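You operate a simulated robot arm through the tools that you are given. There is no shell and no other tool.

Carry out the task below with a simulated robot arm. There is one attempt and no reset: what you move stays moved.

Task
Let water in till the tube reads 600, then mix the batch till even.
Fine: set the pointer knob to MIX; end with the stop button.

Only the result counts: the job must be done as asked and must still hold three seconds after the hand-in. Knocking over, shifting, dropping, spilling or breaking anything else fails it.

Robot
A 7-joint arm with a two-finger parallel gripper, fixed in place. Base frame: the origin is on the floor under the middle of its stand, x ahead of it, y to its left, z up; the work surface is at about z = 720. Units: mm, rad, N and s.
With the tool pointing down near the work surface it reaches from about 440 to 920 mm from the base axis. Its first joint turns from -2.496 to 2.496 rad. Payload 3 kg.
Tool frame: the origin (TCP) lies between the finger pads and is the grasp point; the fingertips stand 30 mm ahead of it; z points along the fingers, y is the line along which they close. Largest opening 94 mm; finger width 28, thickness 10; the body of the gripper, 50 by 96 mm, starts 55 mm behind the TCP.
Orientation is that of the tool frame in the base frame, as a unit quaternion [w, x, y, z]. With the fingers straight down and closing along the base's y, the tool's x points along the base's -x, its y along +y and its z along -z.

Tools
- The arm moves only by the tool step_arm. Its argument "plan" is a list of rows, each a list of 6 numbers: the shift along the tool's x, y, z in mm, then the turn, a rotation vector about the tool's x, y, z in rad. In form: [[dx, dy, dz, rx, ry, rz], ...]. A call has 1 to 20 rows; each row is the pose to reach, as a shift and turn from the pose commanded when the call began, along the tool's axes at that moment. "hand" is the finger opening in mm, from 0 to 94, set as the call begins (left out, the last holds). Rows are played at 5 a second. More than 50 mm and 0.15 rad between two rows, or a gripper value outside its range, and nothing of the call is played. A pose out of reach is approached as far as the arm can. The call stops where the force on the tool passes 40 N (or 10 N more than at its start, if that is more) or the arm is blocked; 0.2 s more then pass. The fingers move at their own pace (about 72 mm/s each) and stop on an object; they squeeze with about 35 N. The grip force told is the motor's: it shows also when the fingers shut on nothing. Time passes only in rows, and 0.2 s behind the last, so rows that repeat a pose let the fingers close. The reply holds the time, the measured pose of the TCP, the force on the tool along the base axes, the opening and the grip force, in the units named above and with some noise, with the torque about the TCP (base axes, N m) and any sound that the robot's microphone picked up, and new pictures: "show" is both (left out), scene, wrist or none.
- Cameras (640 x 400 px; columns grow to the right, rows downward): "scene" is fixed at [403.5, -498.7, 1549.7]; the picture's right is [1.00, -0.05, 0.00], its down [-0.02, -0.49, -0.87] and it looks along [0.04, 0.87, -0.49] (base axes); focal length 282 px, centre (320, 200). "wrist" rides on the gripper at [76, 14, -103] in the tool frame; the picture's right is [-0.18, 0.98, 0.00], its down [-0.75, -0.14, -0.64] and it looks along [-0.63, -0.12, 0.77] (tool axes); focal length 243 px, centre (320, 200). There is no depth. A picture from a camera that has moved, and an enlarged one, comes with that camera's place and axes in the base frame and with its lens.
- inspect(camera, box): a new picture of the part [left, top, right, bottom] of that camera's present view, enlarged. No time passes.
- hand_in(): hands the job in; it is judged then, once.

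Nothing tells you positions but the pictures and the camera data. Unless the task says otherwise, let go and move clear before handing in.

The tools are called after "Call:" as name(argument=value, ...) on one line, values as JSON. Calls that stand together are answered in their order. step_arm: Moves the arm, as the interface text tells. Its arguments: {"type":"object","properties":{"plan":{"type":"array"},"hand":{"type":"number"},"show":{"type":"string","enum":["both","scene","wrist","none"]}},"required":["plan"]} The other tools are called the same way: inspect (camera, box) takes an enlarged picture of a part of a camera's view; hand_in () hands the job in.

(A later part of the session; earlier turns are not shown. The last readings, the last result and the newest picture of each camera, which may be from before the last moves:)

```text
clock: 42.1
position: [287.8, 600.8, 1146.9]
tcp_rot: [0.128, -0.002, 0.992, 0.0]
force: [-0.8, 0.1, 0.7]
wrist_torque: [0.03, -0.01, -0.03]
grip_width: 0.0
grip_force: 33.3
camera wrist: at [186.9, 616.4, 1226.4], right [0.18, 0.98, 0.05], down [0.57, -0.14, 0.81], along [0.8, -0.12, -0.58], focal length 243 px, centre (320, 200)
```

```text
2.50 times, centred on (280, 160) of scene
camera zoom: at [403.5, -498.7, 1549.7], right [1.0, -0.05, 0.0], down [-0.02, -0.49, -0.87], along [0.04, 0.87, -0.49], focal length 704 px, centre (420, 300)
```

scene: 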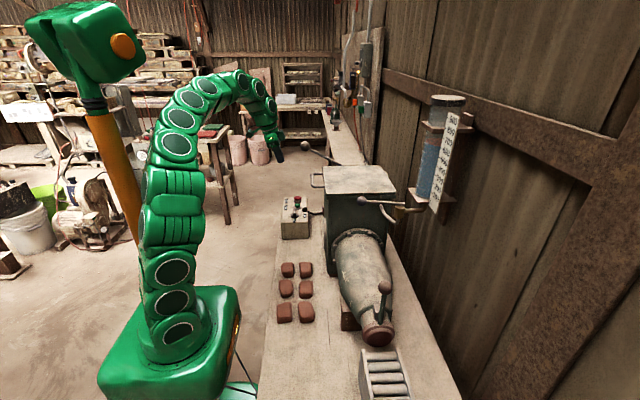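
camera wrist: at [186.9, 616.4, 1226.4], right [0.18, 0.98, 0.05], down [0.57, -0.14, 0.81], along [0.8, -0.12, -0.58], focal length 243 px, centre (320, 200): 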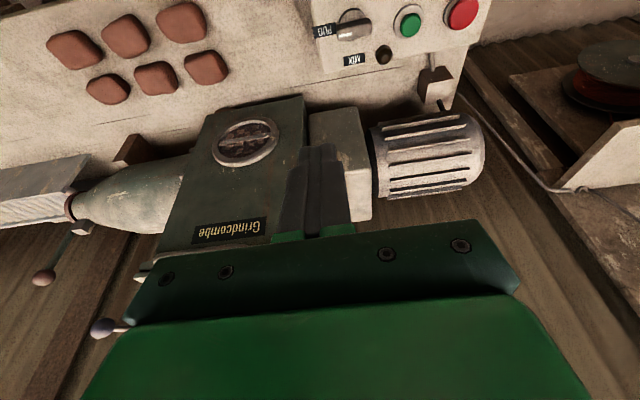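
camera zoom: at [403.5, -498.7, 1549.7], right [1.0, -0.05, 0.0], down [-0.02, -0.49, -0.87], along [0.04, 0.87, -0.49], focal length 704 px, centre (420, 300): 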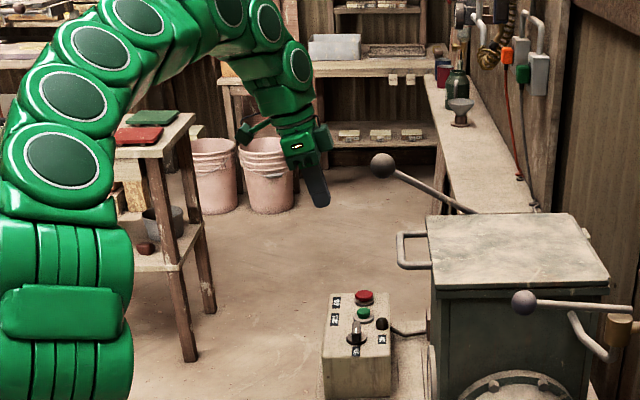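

There's good clearance to the far lever. I'll descend toward a spot beside the knob's pointer end, staying on its -x side.

Call:
step_arm(plan=[[9.5, 6, 40, 0, 0, 0], [19, 12, 80, 0, 0, 0], [28.5, 18, 120, 0, 0, 0], [38, 25, 160, 0, 0, 0], [47, 31, 200, 0, 0, 0], [57, 37, 240, 0, 0, 0], [57, 37, 240, 0, 0, 0]])

Call:
inspect(camera="scene", box=[232, 110, 360, 240])

Call:
inspect(camera="wrist", box=[200, 80, 440, 230])

```text
clock: 43.7
position: [294.6, 636.1, 900.5]
tcp_rot: [0.127, -0.001, 0.992, -0.001]
force: [-0.7, -0.9, -0.1]
wrist_torque: [0.0, 0.0, 0.01]
grip_width: 0.3
grip_force: 33.0
camera wrist: at [192.8, 652.0, 979.2], right [0.18, 0.98, 0.05], down [0.57, -0.14, 0.81], along [0.8, -0.12, -0.58], focal length 243 px, centre (320, 200)
```

scene: 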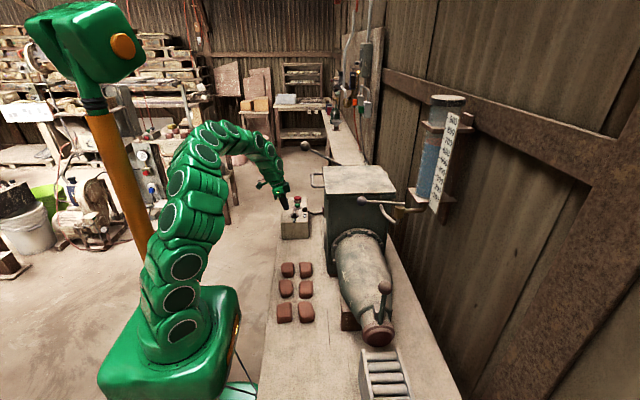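
wrist: 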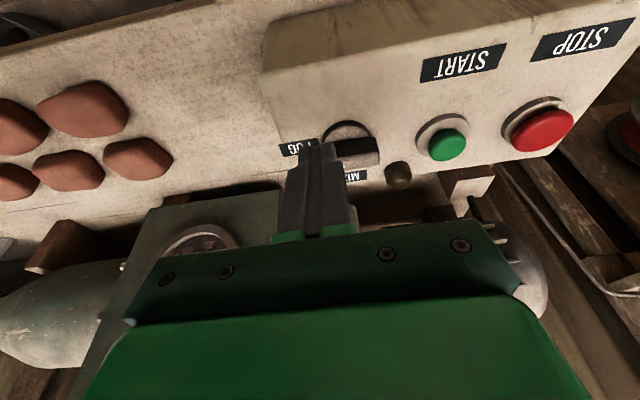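

```text
3.08 times, centred on (296, 175) of scene
camera zoom: at [403.5, -498.7, 1549.7], right [1.0, -0.05, 0.0], down [-0.02, -0.49, -0.87], along [0.04, 0.87, -0.49], focal length 867 px, centre (394, 277)
```

zoom: 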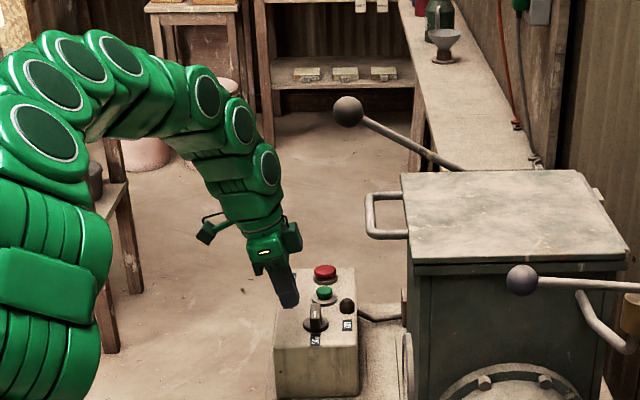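

```text
2.67 times, centred on (320, 155) of wrist
camera zoom: at [192.8, 652.0, 979.2], right [0.18, 0.98, 0.05], down [0.57, -0.14, 0.81], along [0.8, -0.12, -0.58], focal length 647 px, centre (320, 320)
```

zoom: 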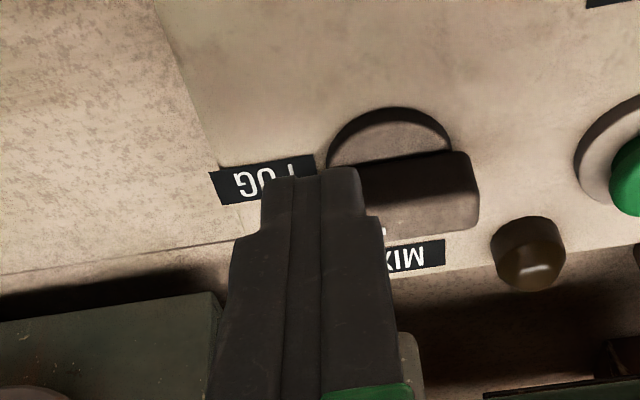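

The arm and gripper are well clear of the far lever. I'll lower the closed fingertips beside the pointer end, just above the knob's base disc.

Call:
step_arm(plan=[[3, 1, 15, 0, 0, 0], [6.5, 1.9, 30, 0, 0, 0], [9.6, 1.9, 43.5, 0, 0, 0], [9.6, 1.9, 43.5, 0, 0, 0]])

Call:
inspect(camera="scene", box=[262, 180, 342, 240])

Call:
inspect(camera="wrist", box=[200, 80, 440, 230])

```text
clock: 44.7
position: [297.2, 638.9, 855.9]
tcp_rot: [0.127, -0.001, 0.992, 0.0]
force: [-0.2, -1.4, -0.1]
wrist_torque: [0.0, 0.0, -0.01]
grip_width: 0.0
grip_force: 33.1
camera wrist: at [194.7, 655.0, 935.4], right [0.18, 0.98, 0.05], down [0.57, -0.14, 0.81], along [0.8, -0.12, -0.58], focal length 243 px, centre (320, 200)
```

scene: 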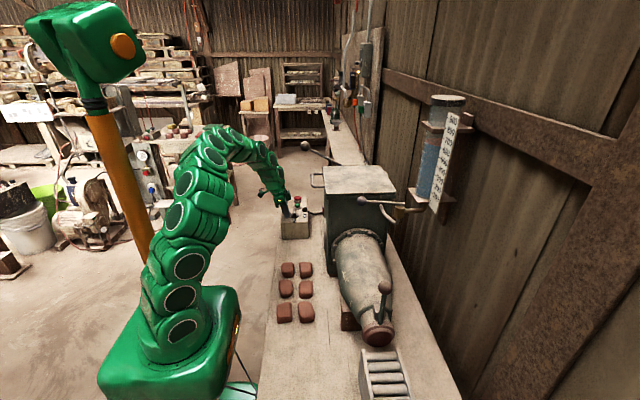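
wrist: 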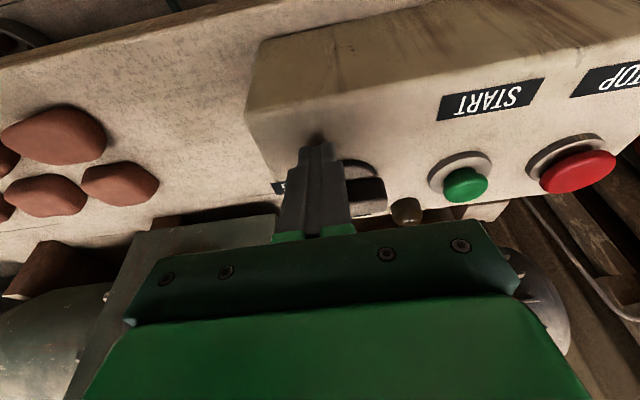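

```text
6.67 times, centred on (302, 210) of scene
camera zoom: at [403.5, -498.7, 1549.7], right [1.0, -0.05, 0.0], down [-0.02, -0.49, -0.87], along [0.04, 0.87, -0.49], focal length 1878 px, centre (440, 133)
```

zoom: 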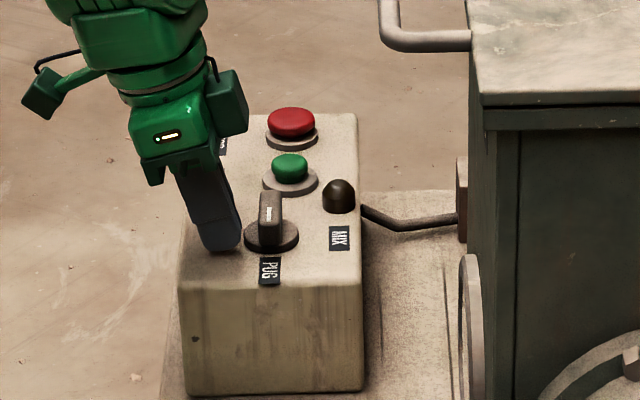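

```text
2.67 times, centred on (320, 155) of wrist
camera zoom: at [194.7, 655.0, 935.4], right [0.18, 0.98, 0.05], down [0.57, -0.14, 0.81], along [0.8, -0.12, -0.58], focal length 647 px, centre (320, 320)
```

zoom: 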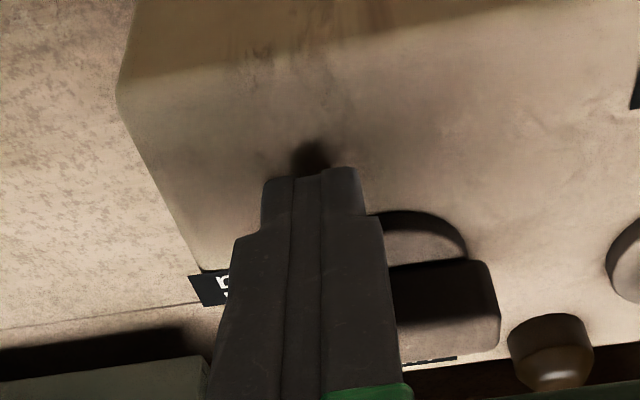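

The fingertips sit beside the pointer end. I'll push gently toward +x and watch the force.

Call:
step_arm(plan=[[-4.8, 0, 1.3, 0, 0, 0], [-9.7, 0, 2.5, 0, 0, 0], [-14.5, 0, 3.8, 0, 0, 0], [-19.4, 0, 5, 0, 0, 0]], show="none")

Call:
inspect(camera="scene", box=[262, 180, 342, 240])

Call:
inspect(camera="wrist", box=[200, 80, 440, 230])

```text
clock: 45.5
position: [306.4, 639.4, 856.7]
tcp_rot: [0.125, -0.002, 0.992, -0.001]
force: [-7.6, -10.0, 13.8]
wrist_torque: [-0.15, 0.02, -0.19]
grip_width: 0.1
grip_force: 32.5
stopped in row 3: the force on the tool passed its limit at 49 N (the readings are from after the stop); the commanded pose is now the measured one
```

```text
6.67 times, centred on (302, 210) of scene
camera zoom: at [403.5, -498.7, 1549.7], right [1.0, -0.05, 0.0], down [-0.02, -0.49, -0.87], along [0.04, 0.87, -0.49], focal length 1878 px, centre (440, 133)
```

zoom: 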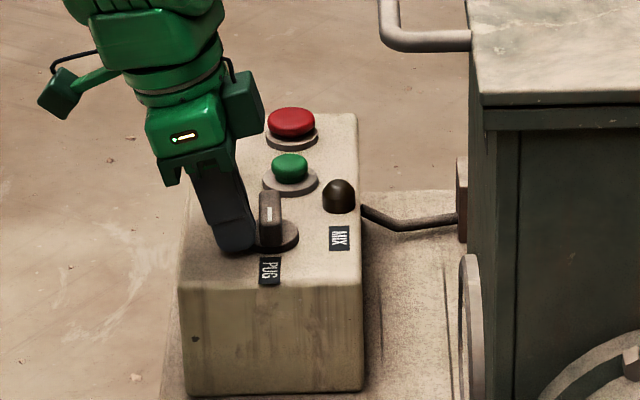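

```text
2.67 times, centred on (320, 155) of wrist
camera zoom: at [205.5, 655.0, 935.0], right [0.18, 0.98, 0.04], down [0.57, -0.14, 0.81], along [0.8, -0.12, -0.59], focal length 647 px, centre (320, 320)
```

zoom: 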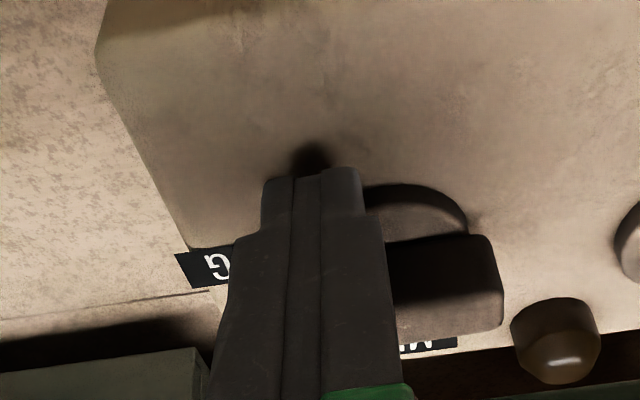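

The push hit the knob's base disc rather than the bar, since the disc top is about z 824. I'll back off, raise the tips about 4 mm and push again on the bar itself.

Call:
step_arm(plan=[[4.95, -0.5, -4.9, 0, 0, 0], [-0.87, -0.5, -3.4, 0, 0, 0], [-5.7, -0.5, -2.15, 0, 0, 0], [-9.6, -0.5, -1.2, 0, 0, 0], [-13.5, -0.5, -0.2, 0, 0, 0]], show="none")

Call:
inspect(camera="scene", box=[262, 180, 342, 240])

Call:
inspect(camera="wrist", box=[200, 80, 440, 230])

```text
clock: 46.8
position: [320.2, 636.6, 859.1]
tcp_rot: [0.124, 0.0, 0.992, -0.003]
force: [-7.7, -14.2, 15.4]
wrist_torque: [-0.37, 0.2, -0.07]
grip_width: 0.2
grip_force: 33.9
stopped in row 5: the force on the tool passed its limit at 40 N (the readings are from after the stop); the commanded pose is now the measured one
```

```text
6.67 times, centred on (302, 210) of scene
camera zoom: at [403.5, -498.7, 1549.7], right [1.0, -0.05, 0.0], down [-0.02, -0.49, -0.87], along [0.04, 0.87, -0.49], focal length 1878 px, centre (440, 133)
```

zoom: 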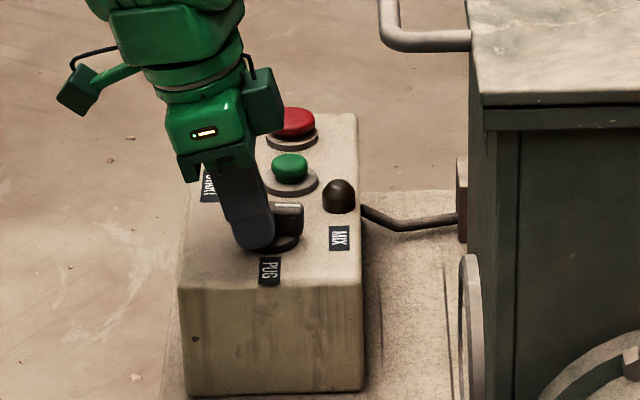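

```text
2.67 times, centred on (320, 155) of wrist
camera zoom: at [219.2, 653.4, 938.2], right [0.18, 0.98, 0.04], down [0.57, -0.14, 0.81], along [0.8, -0.12, -0.59], focal length 647 px, centre (320, 320)
```

zoom: 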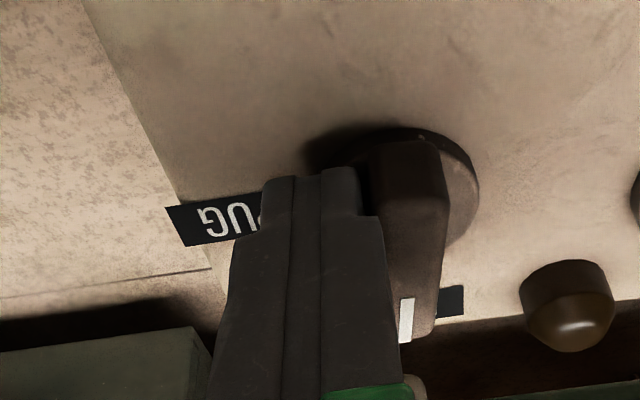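

The knob has swung round toward MIX. I'll lift off and check its exact angle.

Call:
step_arm(plan=[[-1, -4, -6, 0, 0, 0], [-5, -6, -30, 0, 0, 0], [-8, -6, -65, 0, 0, 0], [5, -10, -100, 0, 0, 0], [5, -10, -100, 0, 0, 0]])

Call:
inspect(camera="scene", box=[270, 190, 334, 230])

Call:
inspect(camera="wrist", box=[260, 80, 440, 200])

```text
clock: 48.0
position: [290.7, 628.8, 955.6]
tcp_rot: [0.125, 0.0, 0.992, -0.004]
force: [0.2, -0.4, 0.2]
wrist_torque: [0.0, 0.02, 0.0]
grip_width: 0.1
grip_force: 32.9
camera wrist: at [189.8, 645.8, 1034.1], right [0.18, 0.98, 0.04], down [0.57, -0.14, 0.81], along [0.8, -0.12, -0.59], focal length 243 px, centre (320, 200)
```

scene: 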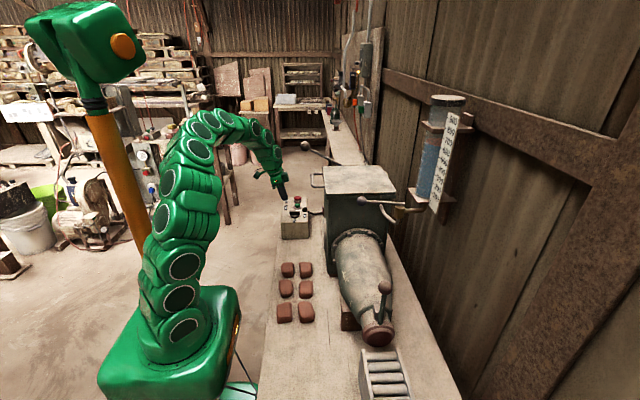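
wrist: 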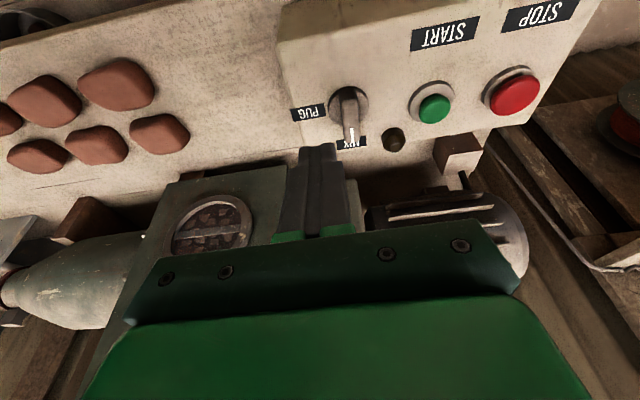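

```text
10.00 times, centred on (302, 210) of scene
camera zoom: at [403.5, -498.7, 1549.7], right [1.0, -0.05, 0.0], down [-0.02, -0.49, -0.87], along [0.04, 0.87, -0.49], focal length 2817 px, centre (500, 100)
```

zoom: 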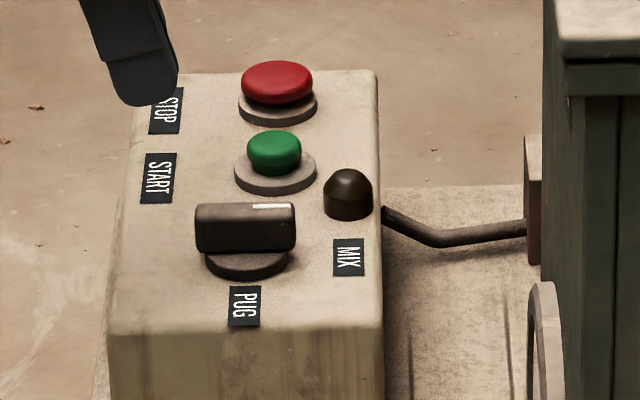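

```text
3.33 times, centred on (350, 140) of wrist
camera zoom: at [189.8, 645.8, 1034.1], right [0.18, 0.98, 0.04], down [0.57, -0.14, 0.81], along [0.8, -0.12, -0.59], focal length 809 px, centre (220, 400)
```

zoom: 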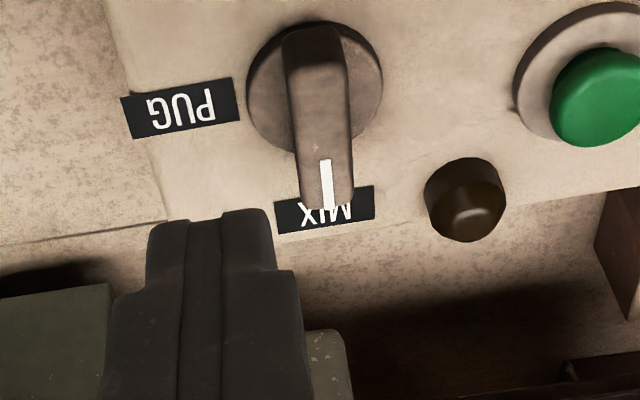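

The knob is squarely on MIX. Next I'll hover above the green START button, which is at about (345, 736) with its top at z≈830.

Call:
step_arm(plan=[[-9, 27, 18, 0, 0, 0], [-18, 54, 36, 0, 0, 0], [-27, 81, 60, 0, 0, 0], [-34.2, 107.2, 80, 0, 0, 0], [-34.2, 107.2, 87.8, 0, 0, 0], [-34.2, 107.2, 87.8, 0, 0, 0]])

Call:
inspect(camera="scene", box=[262, 170, 342, 230])

Call:
inspect(camera="wrist", box=[200, 80, 440, 230])

```text
clock: 49.4
position: [344.9, 735.4, 876.3]
tcp_rot: [0.124, 0.0, 0.992, -0.004]
force: [-0.1, -0.2, 0.0]
wrist_torque: [0.02, 0.0, 0.01]
grip_width: 0.3
grip_force: 33.0
camera wrist: at [244.6, 751.5, 956.7], right [0.18, 0.98, 0.04], down [0.57, -0.14, 0.81], along [0.8, -0.12, -0.59], focal length 243 px, centre (320, 200)
```

scene: 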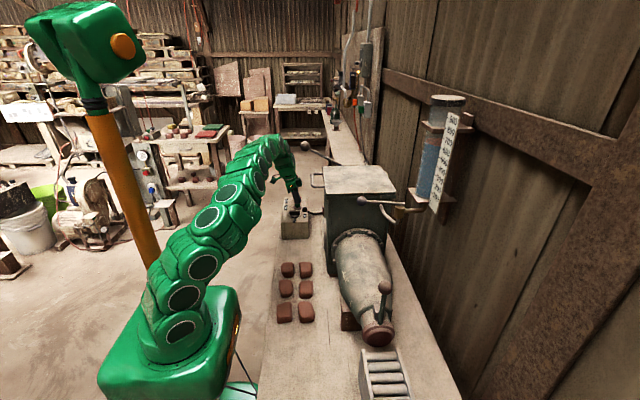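
wrist: 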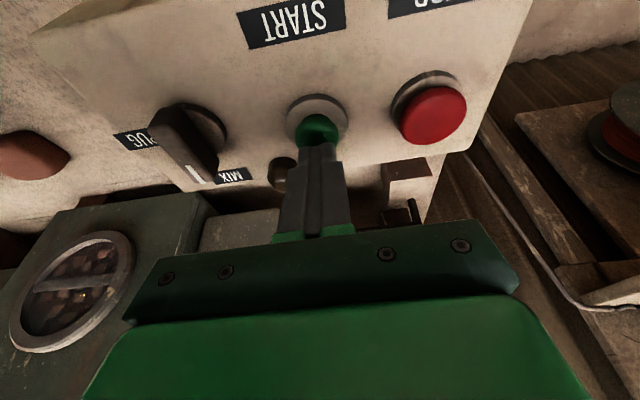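

```text
6.67 times, centred on (302, 200) of scene
camera zoom: at [403.5, -498.7, 1549.7], right [1.0, -0.05, 0.0], down [-0.02, -0.49, -0.87], along [0.04, 0.87, -0.49], focal length 1878 px, centre (440, 200)
```

zoom: 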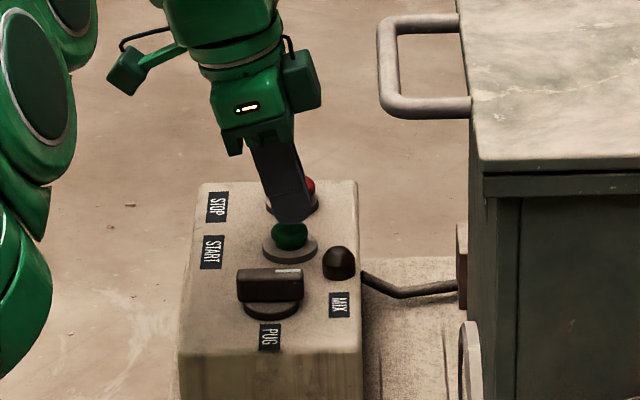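

```text
2.67 times, centred on (320, 155) of wrist
camera zoom: at [244.6, 751.5, 956.7], right [0.18, 0.98, 0.04], down [0.57, -0.14, 0.81], along [0.8, -0.12, -0.59], focal length 647 px, centre (320, 320)
```

zoom: 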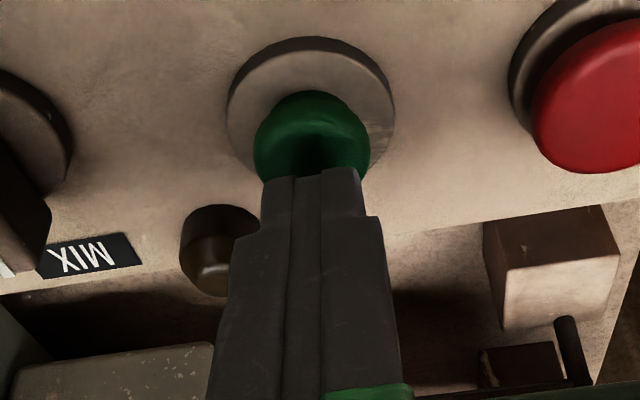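

The tip is right above START. I'll press straight down slowly and listen for the motor.

Call:
step_arm(plan=[[2.5, 0, 9.7, 0, 0, 0], [3.2, 0, 12.6, 0, 0, 0], [4, 0, 15.5, 0, 0, 0], [4.7, 0, 18.4, 0, 0, 0]])

Call:
inspect(camera="scene", box=[262, 170, 342, 230])

Call:
inspect(camera="wrist", box=[0, 200, 160, 300])

```text
clock: 50.5
position: [346.2, 737.2, 864.4]
tcp_rot: [0.127, -0.001, 0.992, -0.001]
force: [-1.1, 2.0, 28.1]
wrist_torque: [0.02, 0.27, -0.02]
grip_width: 0.0
grip_force: 33.2
heard: click
stopped in row 4: the force on the tool passed its limit at 43 N (the readings are from after the stop); the commanded pose is now the measured one
camera wrist: at [244.3, 751.9, 943.4], right [0.18, 0.98, 0.05], down [0.57, -0.14, 0.81], along [0.8, -0.12, -0.58], focal length 243 px, centre (320, 200)
```

scene: 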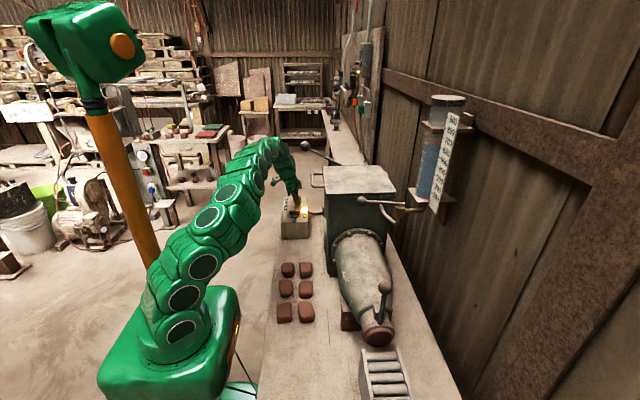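
wrist: 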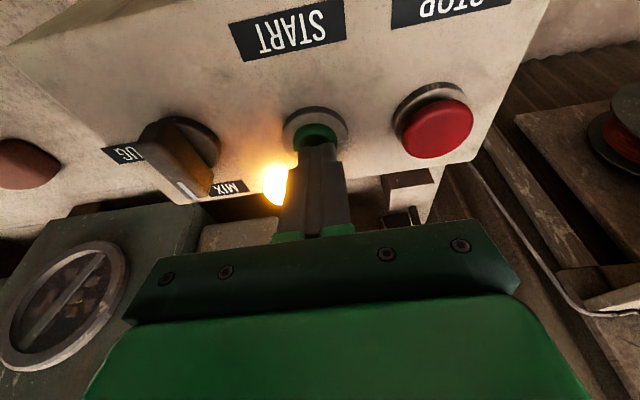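

```text
6.67 times, centred on (302, 200) of scene
camera zoom: at [403.5, -498.7, 1549.7], right [1.0, -0.05, 0.0], down [-0.02, -0.49, -0.87], along [0.04, 0.87, -0.49], focal length 1878 px, centre (440, 200)
```

zoom: 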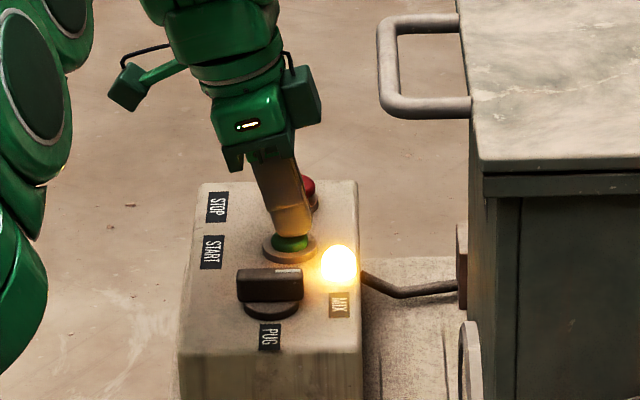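

```text
4.00 times, centred on (80, 250) of wrist
camera zoom: at [244.3, 751.9, 943.4], right [0.18, 0.98, 0.05], down [0.57, -0.14, 0.81], along [0.8, -0.12, -0.58], focal length 970 px, centre (1280, 0)
```

zoom: 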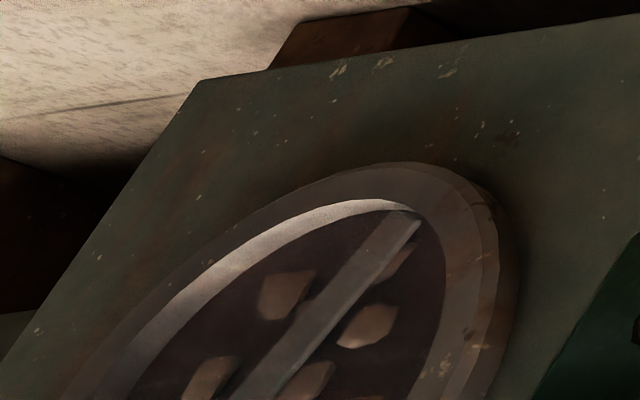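

The motor is running and the lamp is lit. I'll lift off START and move toward STOP while keeping the hopper window in the wrist view.

Call:
step_arm(plan=[[-5, 0, -19, 0, 0, 0], [-9, 10, -36, 0, 0, 0.1], [-9, 35, -36, 0, 0, 0.2], [-9, 55, -36, 0, 0, 0.3]])

Call:
inspect(camera="wrist", box=[0, 190, 160, 290])

```text
clock: 51.5
position: [344.7, 789.6, 898.4]
tcp_rot: [0.125, 0.149, 0.981, 0.017]
force: [0.1, -0.3, -0.7]
wrist_torque: [-0.03, 0.05, 0.01]
grip_width: 0.0
grip_force: 32.7
camera wrist: at [251.0, 827.5, 978.8], right [0.45, 0.88, 0.11], down [0.5, -0.35, 0.79], along [0.74, -0.3, -0.6], focal length 243 px, centre (320, 200)
```

scene: 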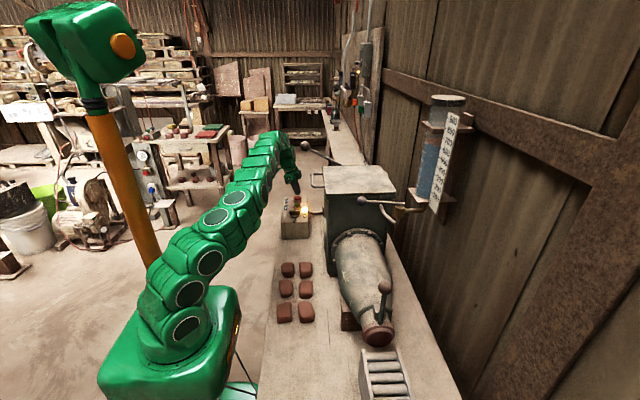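
wrist: 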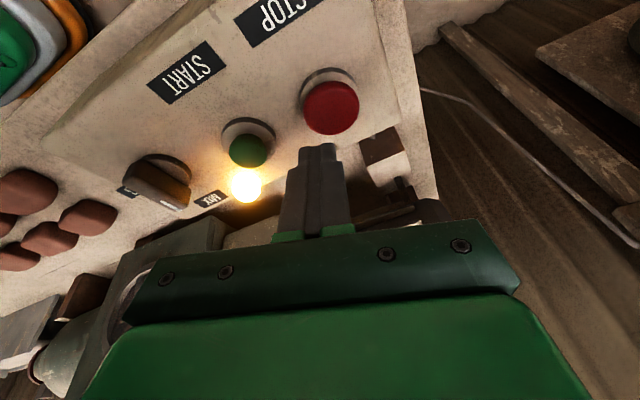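

```text
4.00 times, centred on (80, 240) of wrist
camera zoom: at [251.0, 827.5, 978.8], right [0.45, 0.88, 0.11], down [0.5, -0.35, 0.79], along [0.74, -0.3, -0.6], focal length 970 px, centre (1280, 40)
```

zoom: 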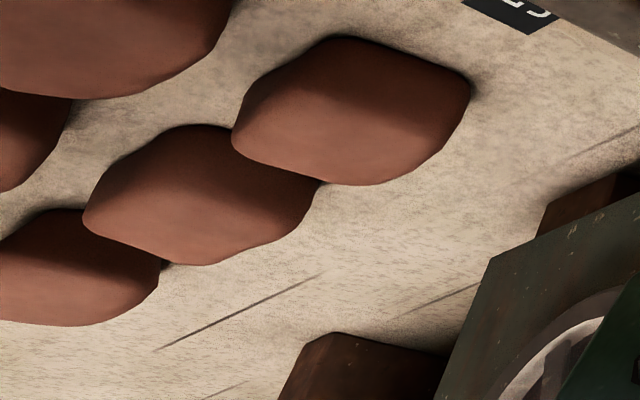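

The yaw hid the window, so I'll undo it and stay beside the STOP button where the window can be seen.

Call:
step_arm(plan=[[13, -6, -4, 0, 0, -0.1], [27, -12, -8, 0, 0, -0.2], [40.2, -17.7, -11.2, 0, 0, -0.3]])

Call:
inspect(camera="wrist", box=[0, 240, 160, 340])

```text
clock: 52.2
position: [298.5, 786.7, 899.1]
tcp_rot: [0.125, -0.001, 0.992, -0.002]
force: [0.4, 0.6, -0.3]
wrist_torque: [-0.02, 0.01, -0.01]
grip_width: 0.2
grip_force: 33.8
camera wrist: at [198.1, 802.1, 978.1], right [0.18, 0.98, 0.04], down [0.57, -0.14, 0.81], along [0.8, -0.12, -0.58], focal length 243 px, centre (320, 200)
```

scene: 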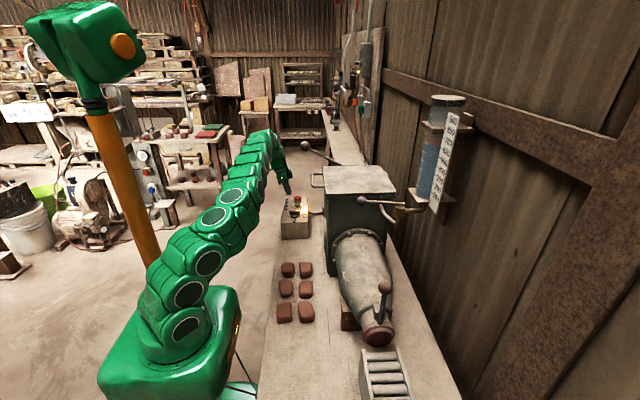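
wrist: 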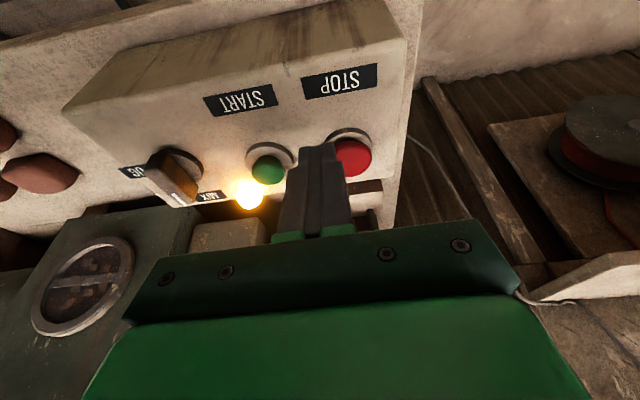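

```text
4.00 times, centred on (80, 290) of wrist
camera zoom: at [198.1, 802.1, 978.1], right [0.18, 0.98, 0.04], down [0.57, -0.14, 0.81], along [0.8, -0.12, -0.58], focal length 970 px, centre (1280, -160)
```

zoom: 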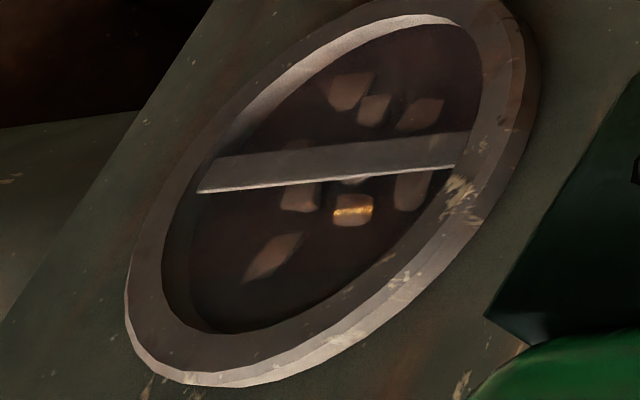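

This spot works: the window with its lumps and paddle is visible and STOP is nearby. I'll watch the mixing in short waits.

Call:
step_arm(plan=[[0, 0, 0, 0, 0, 0], [0, 0, 0, 0, 0, 0], [0, 0, 0, 0, 0, 0], [0, 0, 0, 0, 0, 0], [0, 0, 0, 0, 0, 0], [0, 0, 0, 0, 0, 0], [0, 0, 0, 0, 0, 0], [0, 0, 0, 0, 0, 0]], show="none")

Call:
inspect(camera="wrist", box=[0, 240, 160, 340])

```text
clock: 54.0
position: [298.9, 785.9, 899.5]
tcp_rot: [0.125, 0.0, 0.992, -0.004]
force: [0.2, 0.3, 0.0]
wrist_torque: [0.0, -0.01, 0.04]
grip_width: 0.1
grip_force: 33.2
```

```text
4.00 times, centred on (80, 290) of wrist
camera zoom: at [198.4, 802.1, 977.8], right [0.18, 0.98, 0.04], down [0.57, -0.14, 0.81], along [0.8, -0.12, -0.58], focal length 970 px, centre (1280, -160)
```

zoom: 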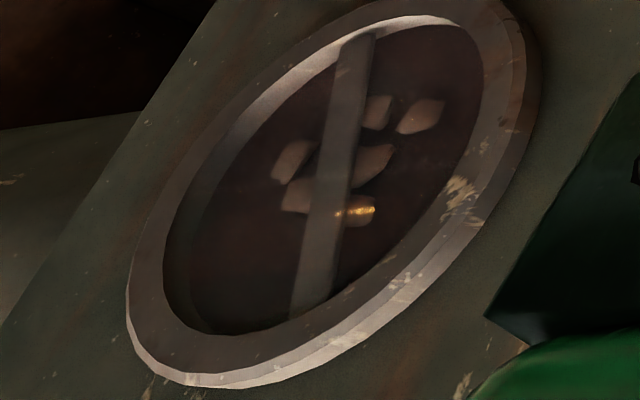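

The paddle is turning and the lumps are still distinct. I'll keep waiting.

Call:
step_arm(plan=[[0, 0, 0, 0, 0, 0], [0, 0, 0, 0, 0, 0], [0, 0, 0, 0, 0, 0], [0, 0, 0, 0, 0, 0], [0, 0, 0, 0, 0, 0], [0, 0, 0, 0, 0, 0], [0, 0, 0, 0, 0, 0], [0, 0, 0, 0, 0, 0], [0, 0, 0, 0, 0, 0]], show="none")

Call:
inspect(camera="wrist", box=[0, 240, 160, 340])

Call:
inspect(camera="scene", box=[420, 136, 444, 151])

```text
clock: 56.0
position: [300.9, 786.5, 900.1]
tcp_rot: [0.126, -0.001, 0.992, -0.003]
force: [-0.2, 0.0, -0.6]
wrist_torque: [0.03, -0.02, 0.02]
grip_width: 0.0
grip_force: 33.2
```

```text
4.00 times, centred on (80, 290) of wrist
camera zoom: at [198.4, 802.1, 977.8], right [0.18, 0.98, 0.04], down [0.57, -0.14, 0.81], along [0.8, -0.12, -0.58], focal length 970 px, centre (1280, -160)
```

zoom: 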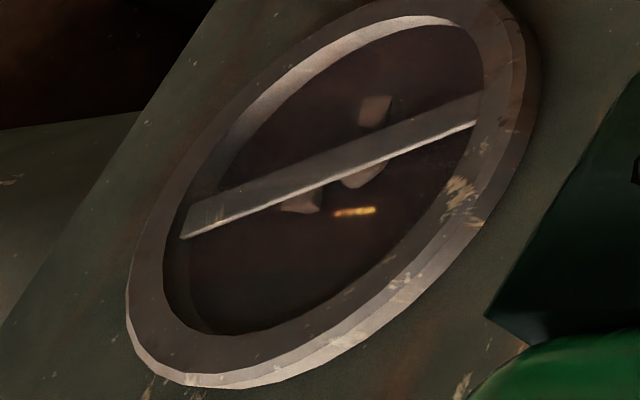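

```text
16.00 times, centred on (432, 144) of scene
camera zoom: at [403.5, -498.7, 1549.7], right [1.0, -0.05, 0.0], down [-0.02, -0.49, -0.87], along [0.04, 0.87, -0.49], focal length 4507 px, centre (-1472, 1104)
```

zoom: 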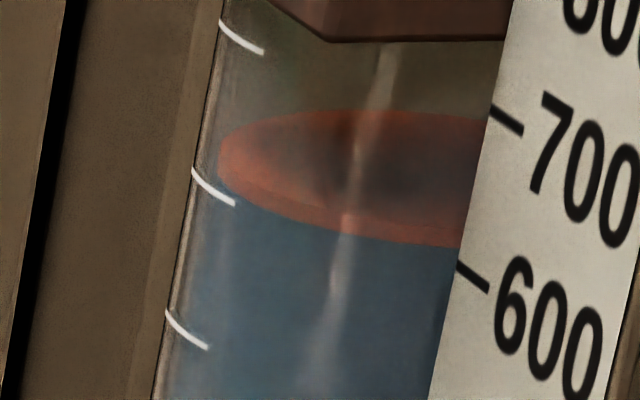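

The lumps are disappearing, with only about three left. I'll wait a bit more.

Call:
step_arm(plan=[[0, 0, 0, 0, 0, 0], [0, 0, 0, 0, 0, 0], [0, 0, 0, 0, 0, 0], [0, 0, 0, 0, 0, 0], [0, 0, 0, 0, 0, 0], [0, 0, 0, 0, 0, 0]], show="none")

Call:
inspect(camera="wrist", box=[0, 240, 160, 340])

```text
clock: 57.5
position: [299.3, 786.2, 898.4]
tcp_rot: [0.126, -0.001, 0.992, -0.002]
force: [1.3, -0.4, -0.5]
wrist_torque: [-0.01, 0.01, 0.01]
grip_width: 0.0
grip_force: 32.7
```

```text
4.00 times, centred on (80, 290) of wrist
camera zoom: at [198.4, 802.1, 977.7], right [0.18, 0.98, 0.04], down [0.57, -0.14, 0.81], along [0.8, -0.12, -0.58], focal length 970 px, centre (1280, -160)
```

zoom: 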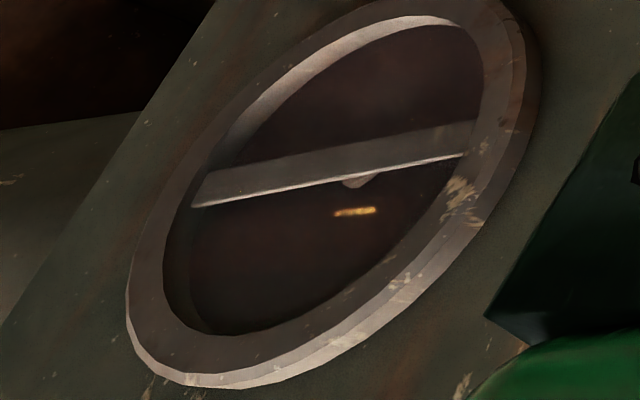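

Just one lump remains, partly behind the paddle (the yellow line is the lamp's reflection). I'll wait another second.

Call:
step_arm(plan=[[0, 0, 0, 0, 0, 0], [0, 0, 0, 0, 0, 0], [0, 0, 0, 0, 0, 0], [0, 0, 0, 0, 0, 0]], show="none")

Call:
inspect(camera="wrist", box=[0, 240, 160, 340])

```text
clock: 58.5
position: [299.8, 786.6, 898.1]
tcp_rot: [0.126, 0.0, 0.992, -0.003]
force: [0.0, -0.6, 0.8]
wrist_torque: [0.0, 0.0, 0.01]
grip_width: 0.0
grip_force: 33.1
```

```text
4.00 times, centred on (80, 290) of wrist
camera zoom: at [198.4, 802.1, 977.7], right [0.18, 0.98, 0.04], down [0.57, -0.14, 0.81], along [0.8, -0.12, -0.58], focal length 970 px, centre (1280, -160)
```

zoom: 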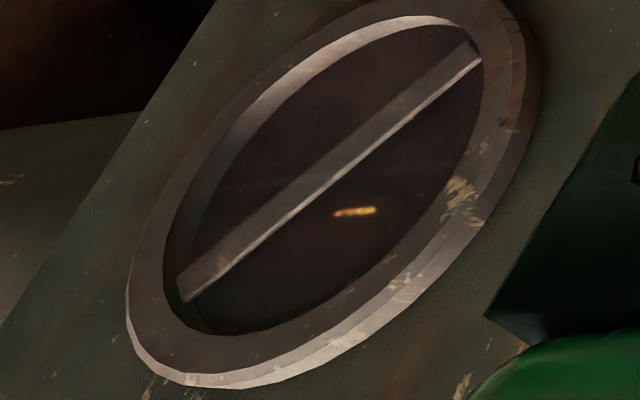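

No lumps are visible now. I'll move to hover over STOP and check the window once more.

Call:
step_arm(plan=[[-19.3, 10, 12, 0, 0, 0], [-38.6, 20.5, 28, 0, 0, 0]])

Call:
inspect(camera="wrist", box=[0, 220, 160, 320])

Call:
inspect(camera="wrist", box=[240, 80, 400, 180])

Call:
inspect(camera="scene", box=[262, 170, 342, 230])

```text
clock: 59.0
position: [345.0, 807.3, 880.0]
tcp_rot: [0.125, 0.0, 0.992, -0.002]
force: [-1.0, 0.9, 0.1]
wrist_torque: [-0.02, -0.02, -0.01]
grip_width: 0.0
grip_force: 33.1
camera wrist: at [243.9, 823.6, 959.5], right [0.18, 0.98, 0.04], down [0.57, -0.14, 0.81], along [0.8, -0.12, -0.58], focal length 243 px, centre (320, 200)
```

scene: 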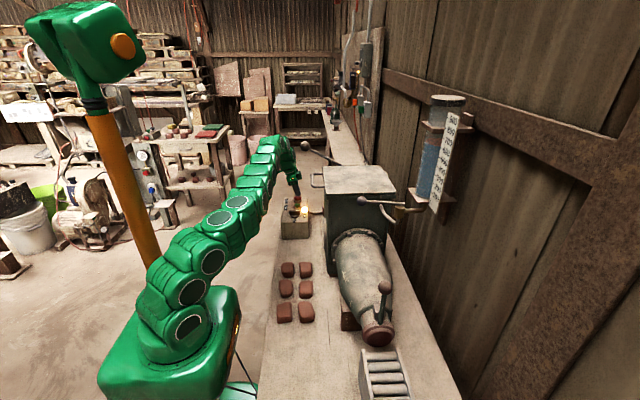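
wrist: 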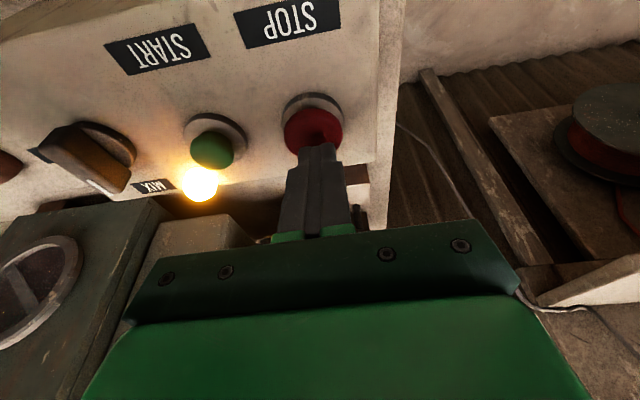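

```text
4.00 times, centred on (80, 270) of wrist
camera zoom: at [243.9, 823.6, 959.5], right [0.18, 0.98, 0.04], down [0.57, -0.14, 0.81], along [0.8, -0.12, -0.58], focal length 970 px, centre (1280, -80)
```

zoom: 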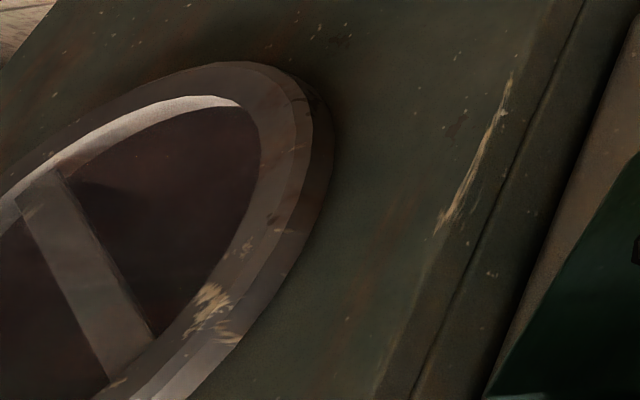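

```text
4.00 times, centred on (320, 130) of wrist
camera zoom: at [243.9, 823.6, 959.5], right [0.18, 0.98, 0.04], down [0.57, -0.14, 0.81], along [0.8, -0.12, -0.58], focal length 970 px, centre (320, 480)
```

zoom: 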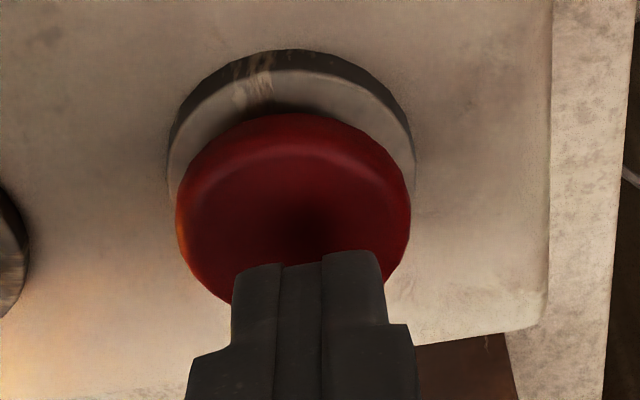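

```text
6.67 times, centred on (302, 200) of scene
camera zoom: at [403.5, -498.7, 1549.7], right [1.0, -0.05, 0.0], down [-0.02, -0.49, -0.87], along [0.04, 0.87, -0.49], focal length 1878 px, centre (440, 200)
```

zoom: 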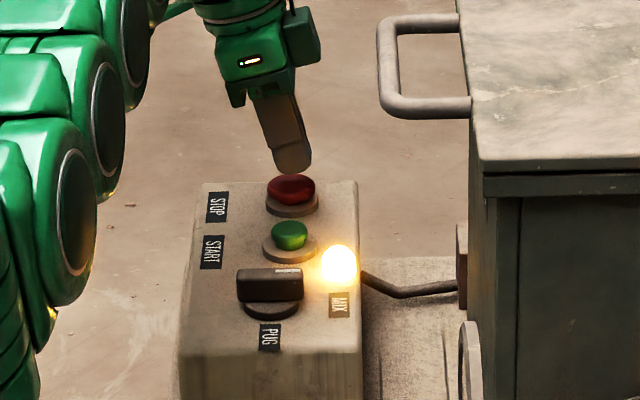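

The visible part of the window shows no lumps, so the batch looks even. I'm pressing STOP straight down.

Call:
step_arm(plan=[[1.7, 0, 6.8, 0, 0, 0], [2.5, 0, 9.7, 0, 0, 0], [3.2, 0, 12.6, 0, 0, 0], [4, 0, 15.5, 0, 0, 0], [4.7, 0, 18.4, 0, 0, 0]])

Call:
inspect(camera="scene", box=[262, 170, 342, 230])

```text
clock: 60.2
position: [345.5, 806.2, 863.5]
tcp_rot: [0.126, -0.001, 0.992, -0.001]
force: [-3.3, -11.1, 31.3]
wrist_torque: [-0.28, 0.26, 0.12]
grip_width: 0.0
grip_force: 33.4
heard: click
camera wrist: at [244.0, 822.0, 941.9], right [0.18, 0.98, 0.04], down [0.57, -0.14, 0.81], along [0.8, -0.12, -0.58], focal length 243 px, centre (320, 200)
```

scene: 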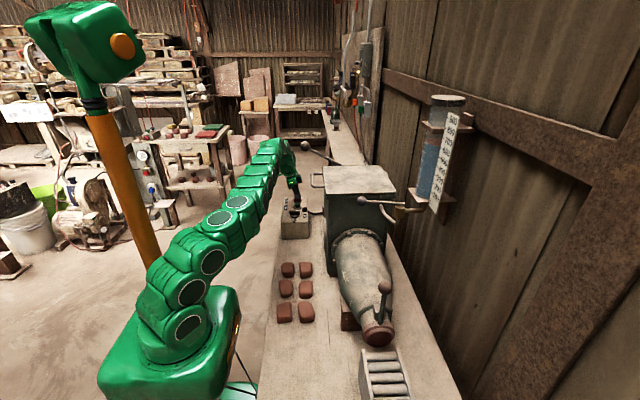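
wrist: 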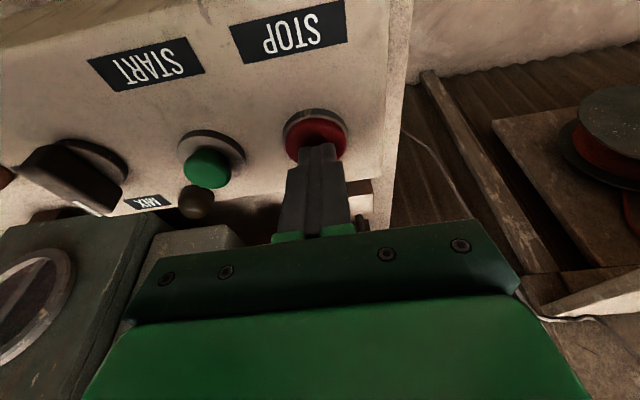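

```text
6.67 times, centred on (302, 200) of scene
camera zoom: at [403.5, -498.7, 1549.7], right [1.0, -0.05, 0.0], down [-0.02, -0.49, -0.87], along [0.04, 0.87, -0.49], focal length 1878 px, centre (440, 200)
```

zoom: 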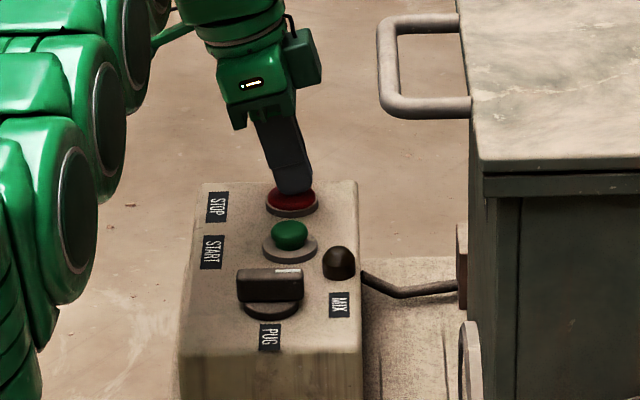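

STOP clicked and the lamp is off. I'll lift straight up and back off to where the full window is visible, to confirm the batch is even.

Call:
step_arm(plan=[[-4, 0, -16, 0, 0, 0], [-8, 0, -34, 0, 0, 0], [15, -10, -45, 0, 0, 0], [35, -20, -48, 0, 0, 0], [35, -20, -48, 0, 0, 0]])

Call:
inspect(camera="wrist", box=[0, 240, 160, 340])

Call:
inspect(camera="scene", box=[262, 170, 342, 230])

Call:
inspect(camera="scene", box=[420, 136, 444, 151])

```text
clock: 61.5
position: [299.5, 787.5, 899.3]
tcp_rot: [0.125, -0.001, 0.992, -0.002]
force: [1.2, 0.2, 0.7]
wrist_torque: [0.01, 0.01, -0.03]
grip_width: 0.0
grip_force: 32.7
camera wrist: at [198.2, 802.8, 977.9], right [0.18, 0.98, 0.04], down [0.57, -0.14, 0.81], along [0.8, -0.12, -0.58], focal length 243 px, centre (320, 200)
```

scene: 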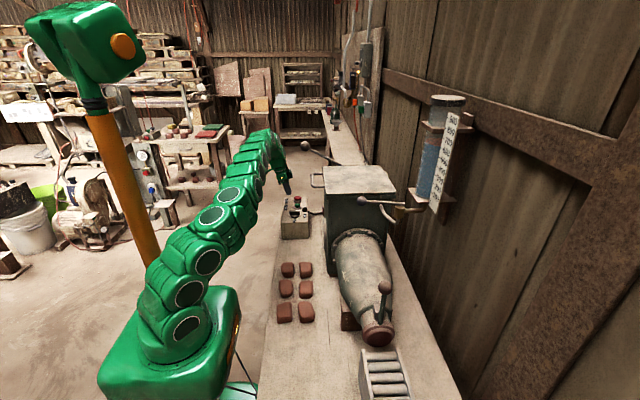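
wrist: 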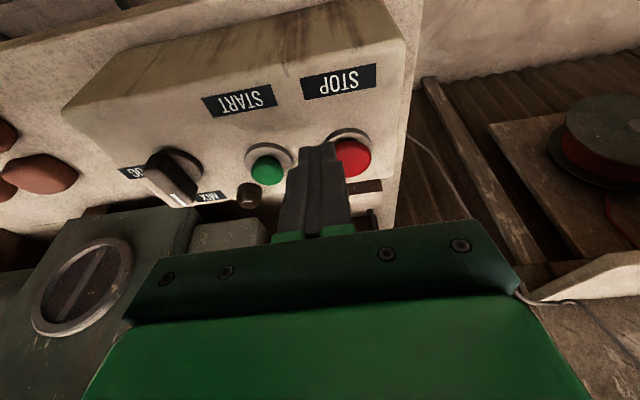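

```text
4.00 times, centred on (80, 290) of wrist
camera zoom: at [198.2, 802.8, 977.9], right [0.18, 0.98, 0.04], down [0.57, -0.14, 0.81], along [0.8, -0.12, -0.58], focal length 970 px, centre (1280, -160)
```

zoom: 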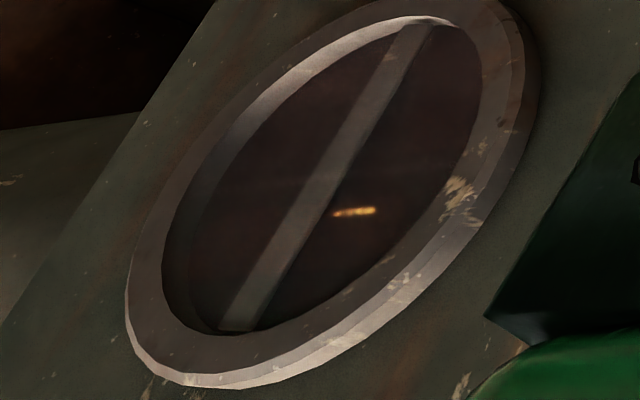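

```text
6.67 times, centred on (302, 200) of scene
camera zoom: at [403.5, -498.7, 1549.7], right [1.0, -0.05, 0.0], down [-0.02, -0.49, -0.87], along [0.04, 0.87, -0.49], focal length 1878 px, centre (440, 200)
```

zoom: 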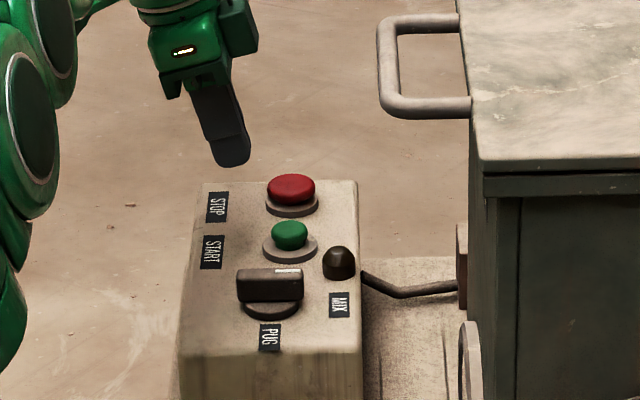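

```text
16.00 times, centred on (432, 144) of scene
camera zoom: at [403.5, -498.7, 1549.7], right [1.0, -0.05, 0.0], down [-0.02, -0.49, -0.87], along [0.04, 0.87, -0.49], focal length 4507 px, centre (-1472, 1104)
```

zoom: 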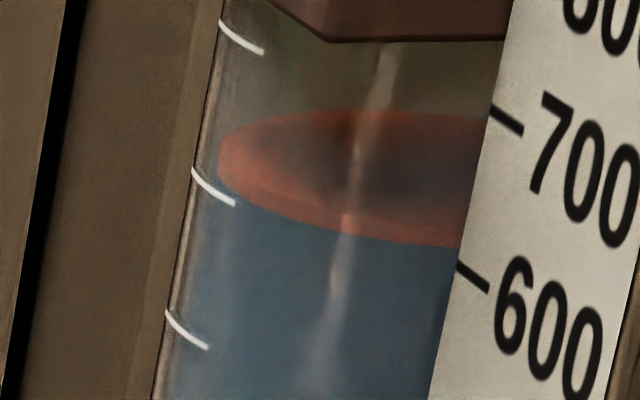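

The window shows a uniform dark mass. The small yellow streak stays fixed relative to the camera, so it looks like the gripper LED reflected in the glass. I'll zoom in further to be sure.

Call:
inspect(camera="wrist", box=[32, 240, 128, 300])

Call:
inspect(camera="wrist", box=[32, 280, 128, 340])

```text
6.67 times, centred on (80, 270) of wrist
camera zoom: at [198.2, 802.8, 977.9], right [0.18, 0.98, 0.04], down [0.57, -0.14, 0.81], along [0.8, -0.12, -0.58], focal length 1618 px, centre (1920, -267)
```

zoom: 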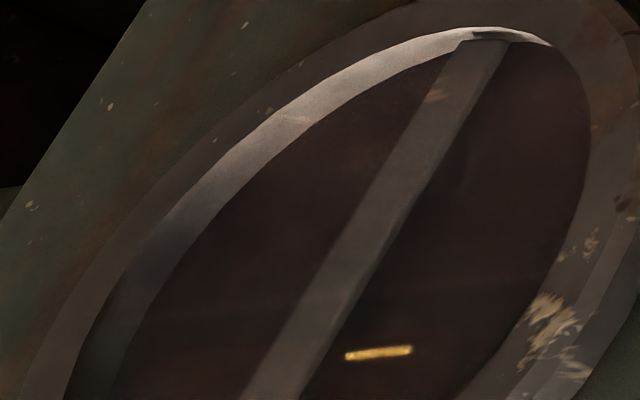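

```text
6.67 times, centred on (80, 310) of wrist
camera zoom: at [198.2, 802.8, 977.9], right [0.18, 0.98, 0.04], down [0.57, -0.14, 0.81], along [0.8, -0.12, -0.58], focal length 1618 px, centre (1920, -533)
```

zoom: 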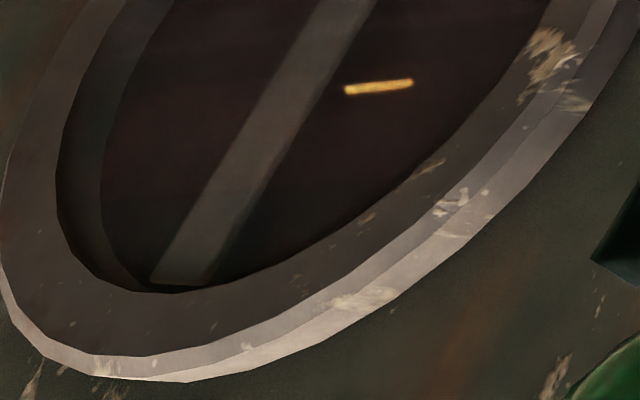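

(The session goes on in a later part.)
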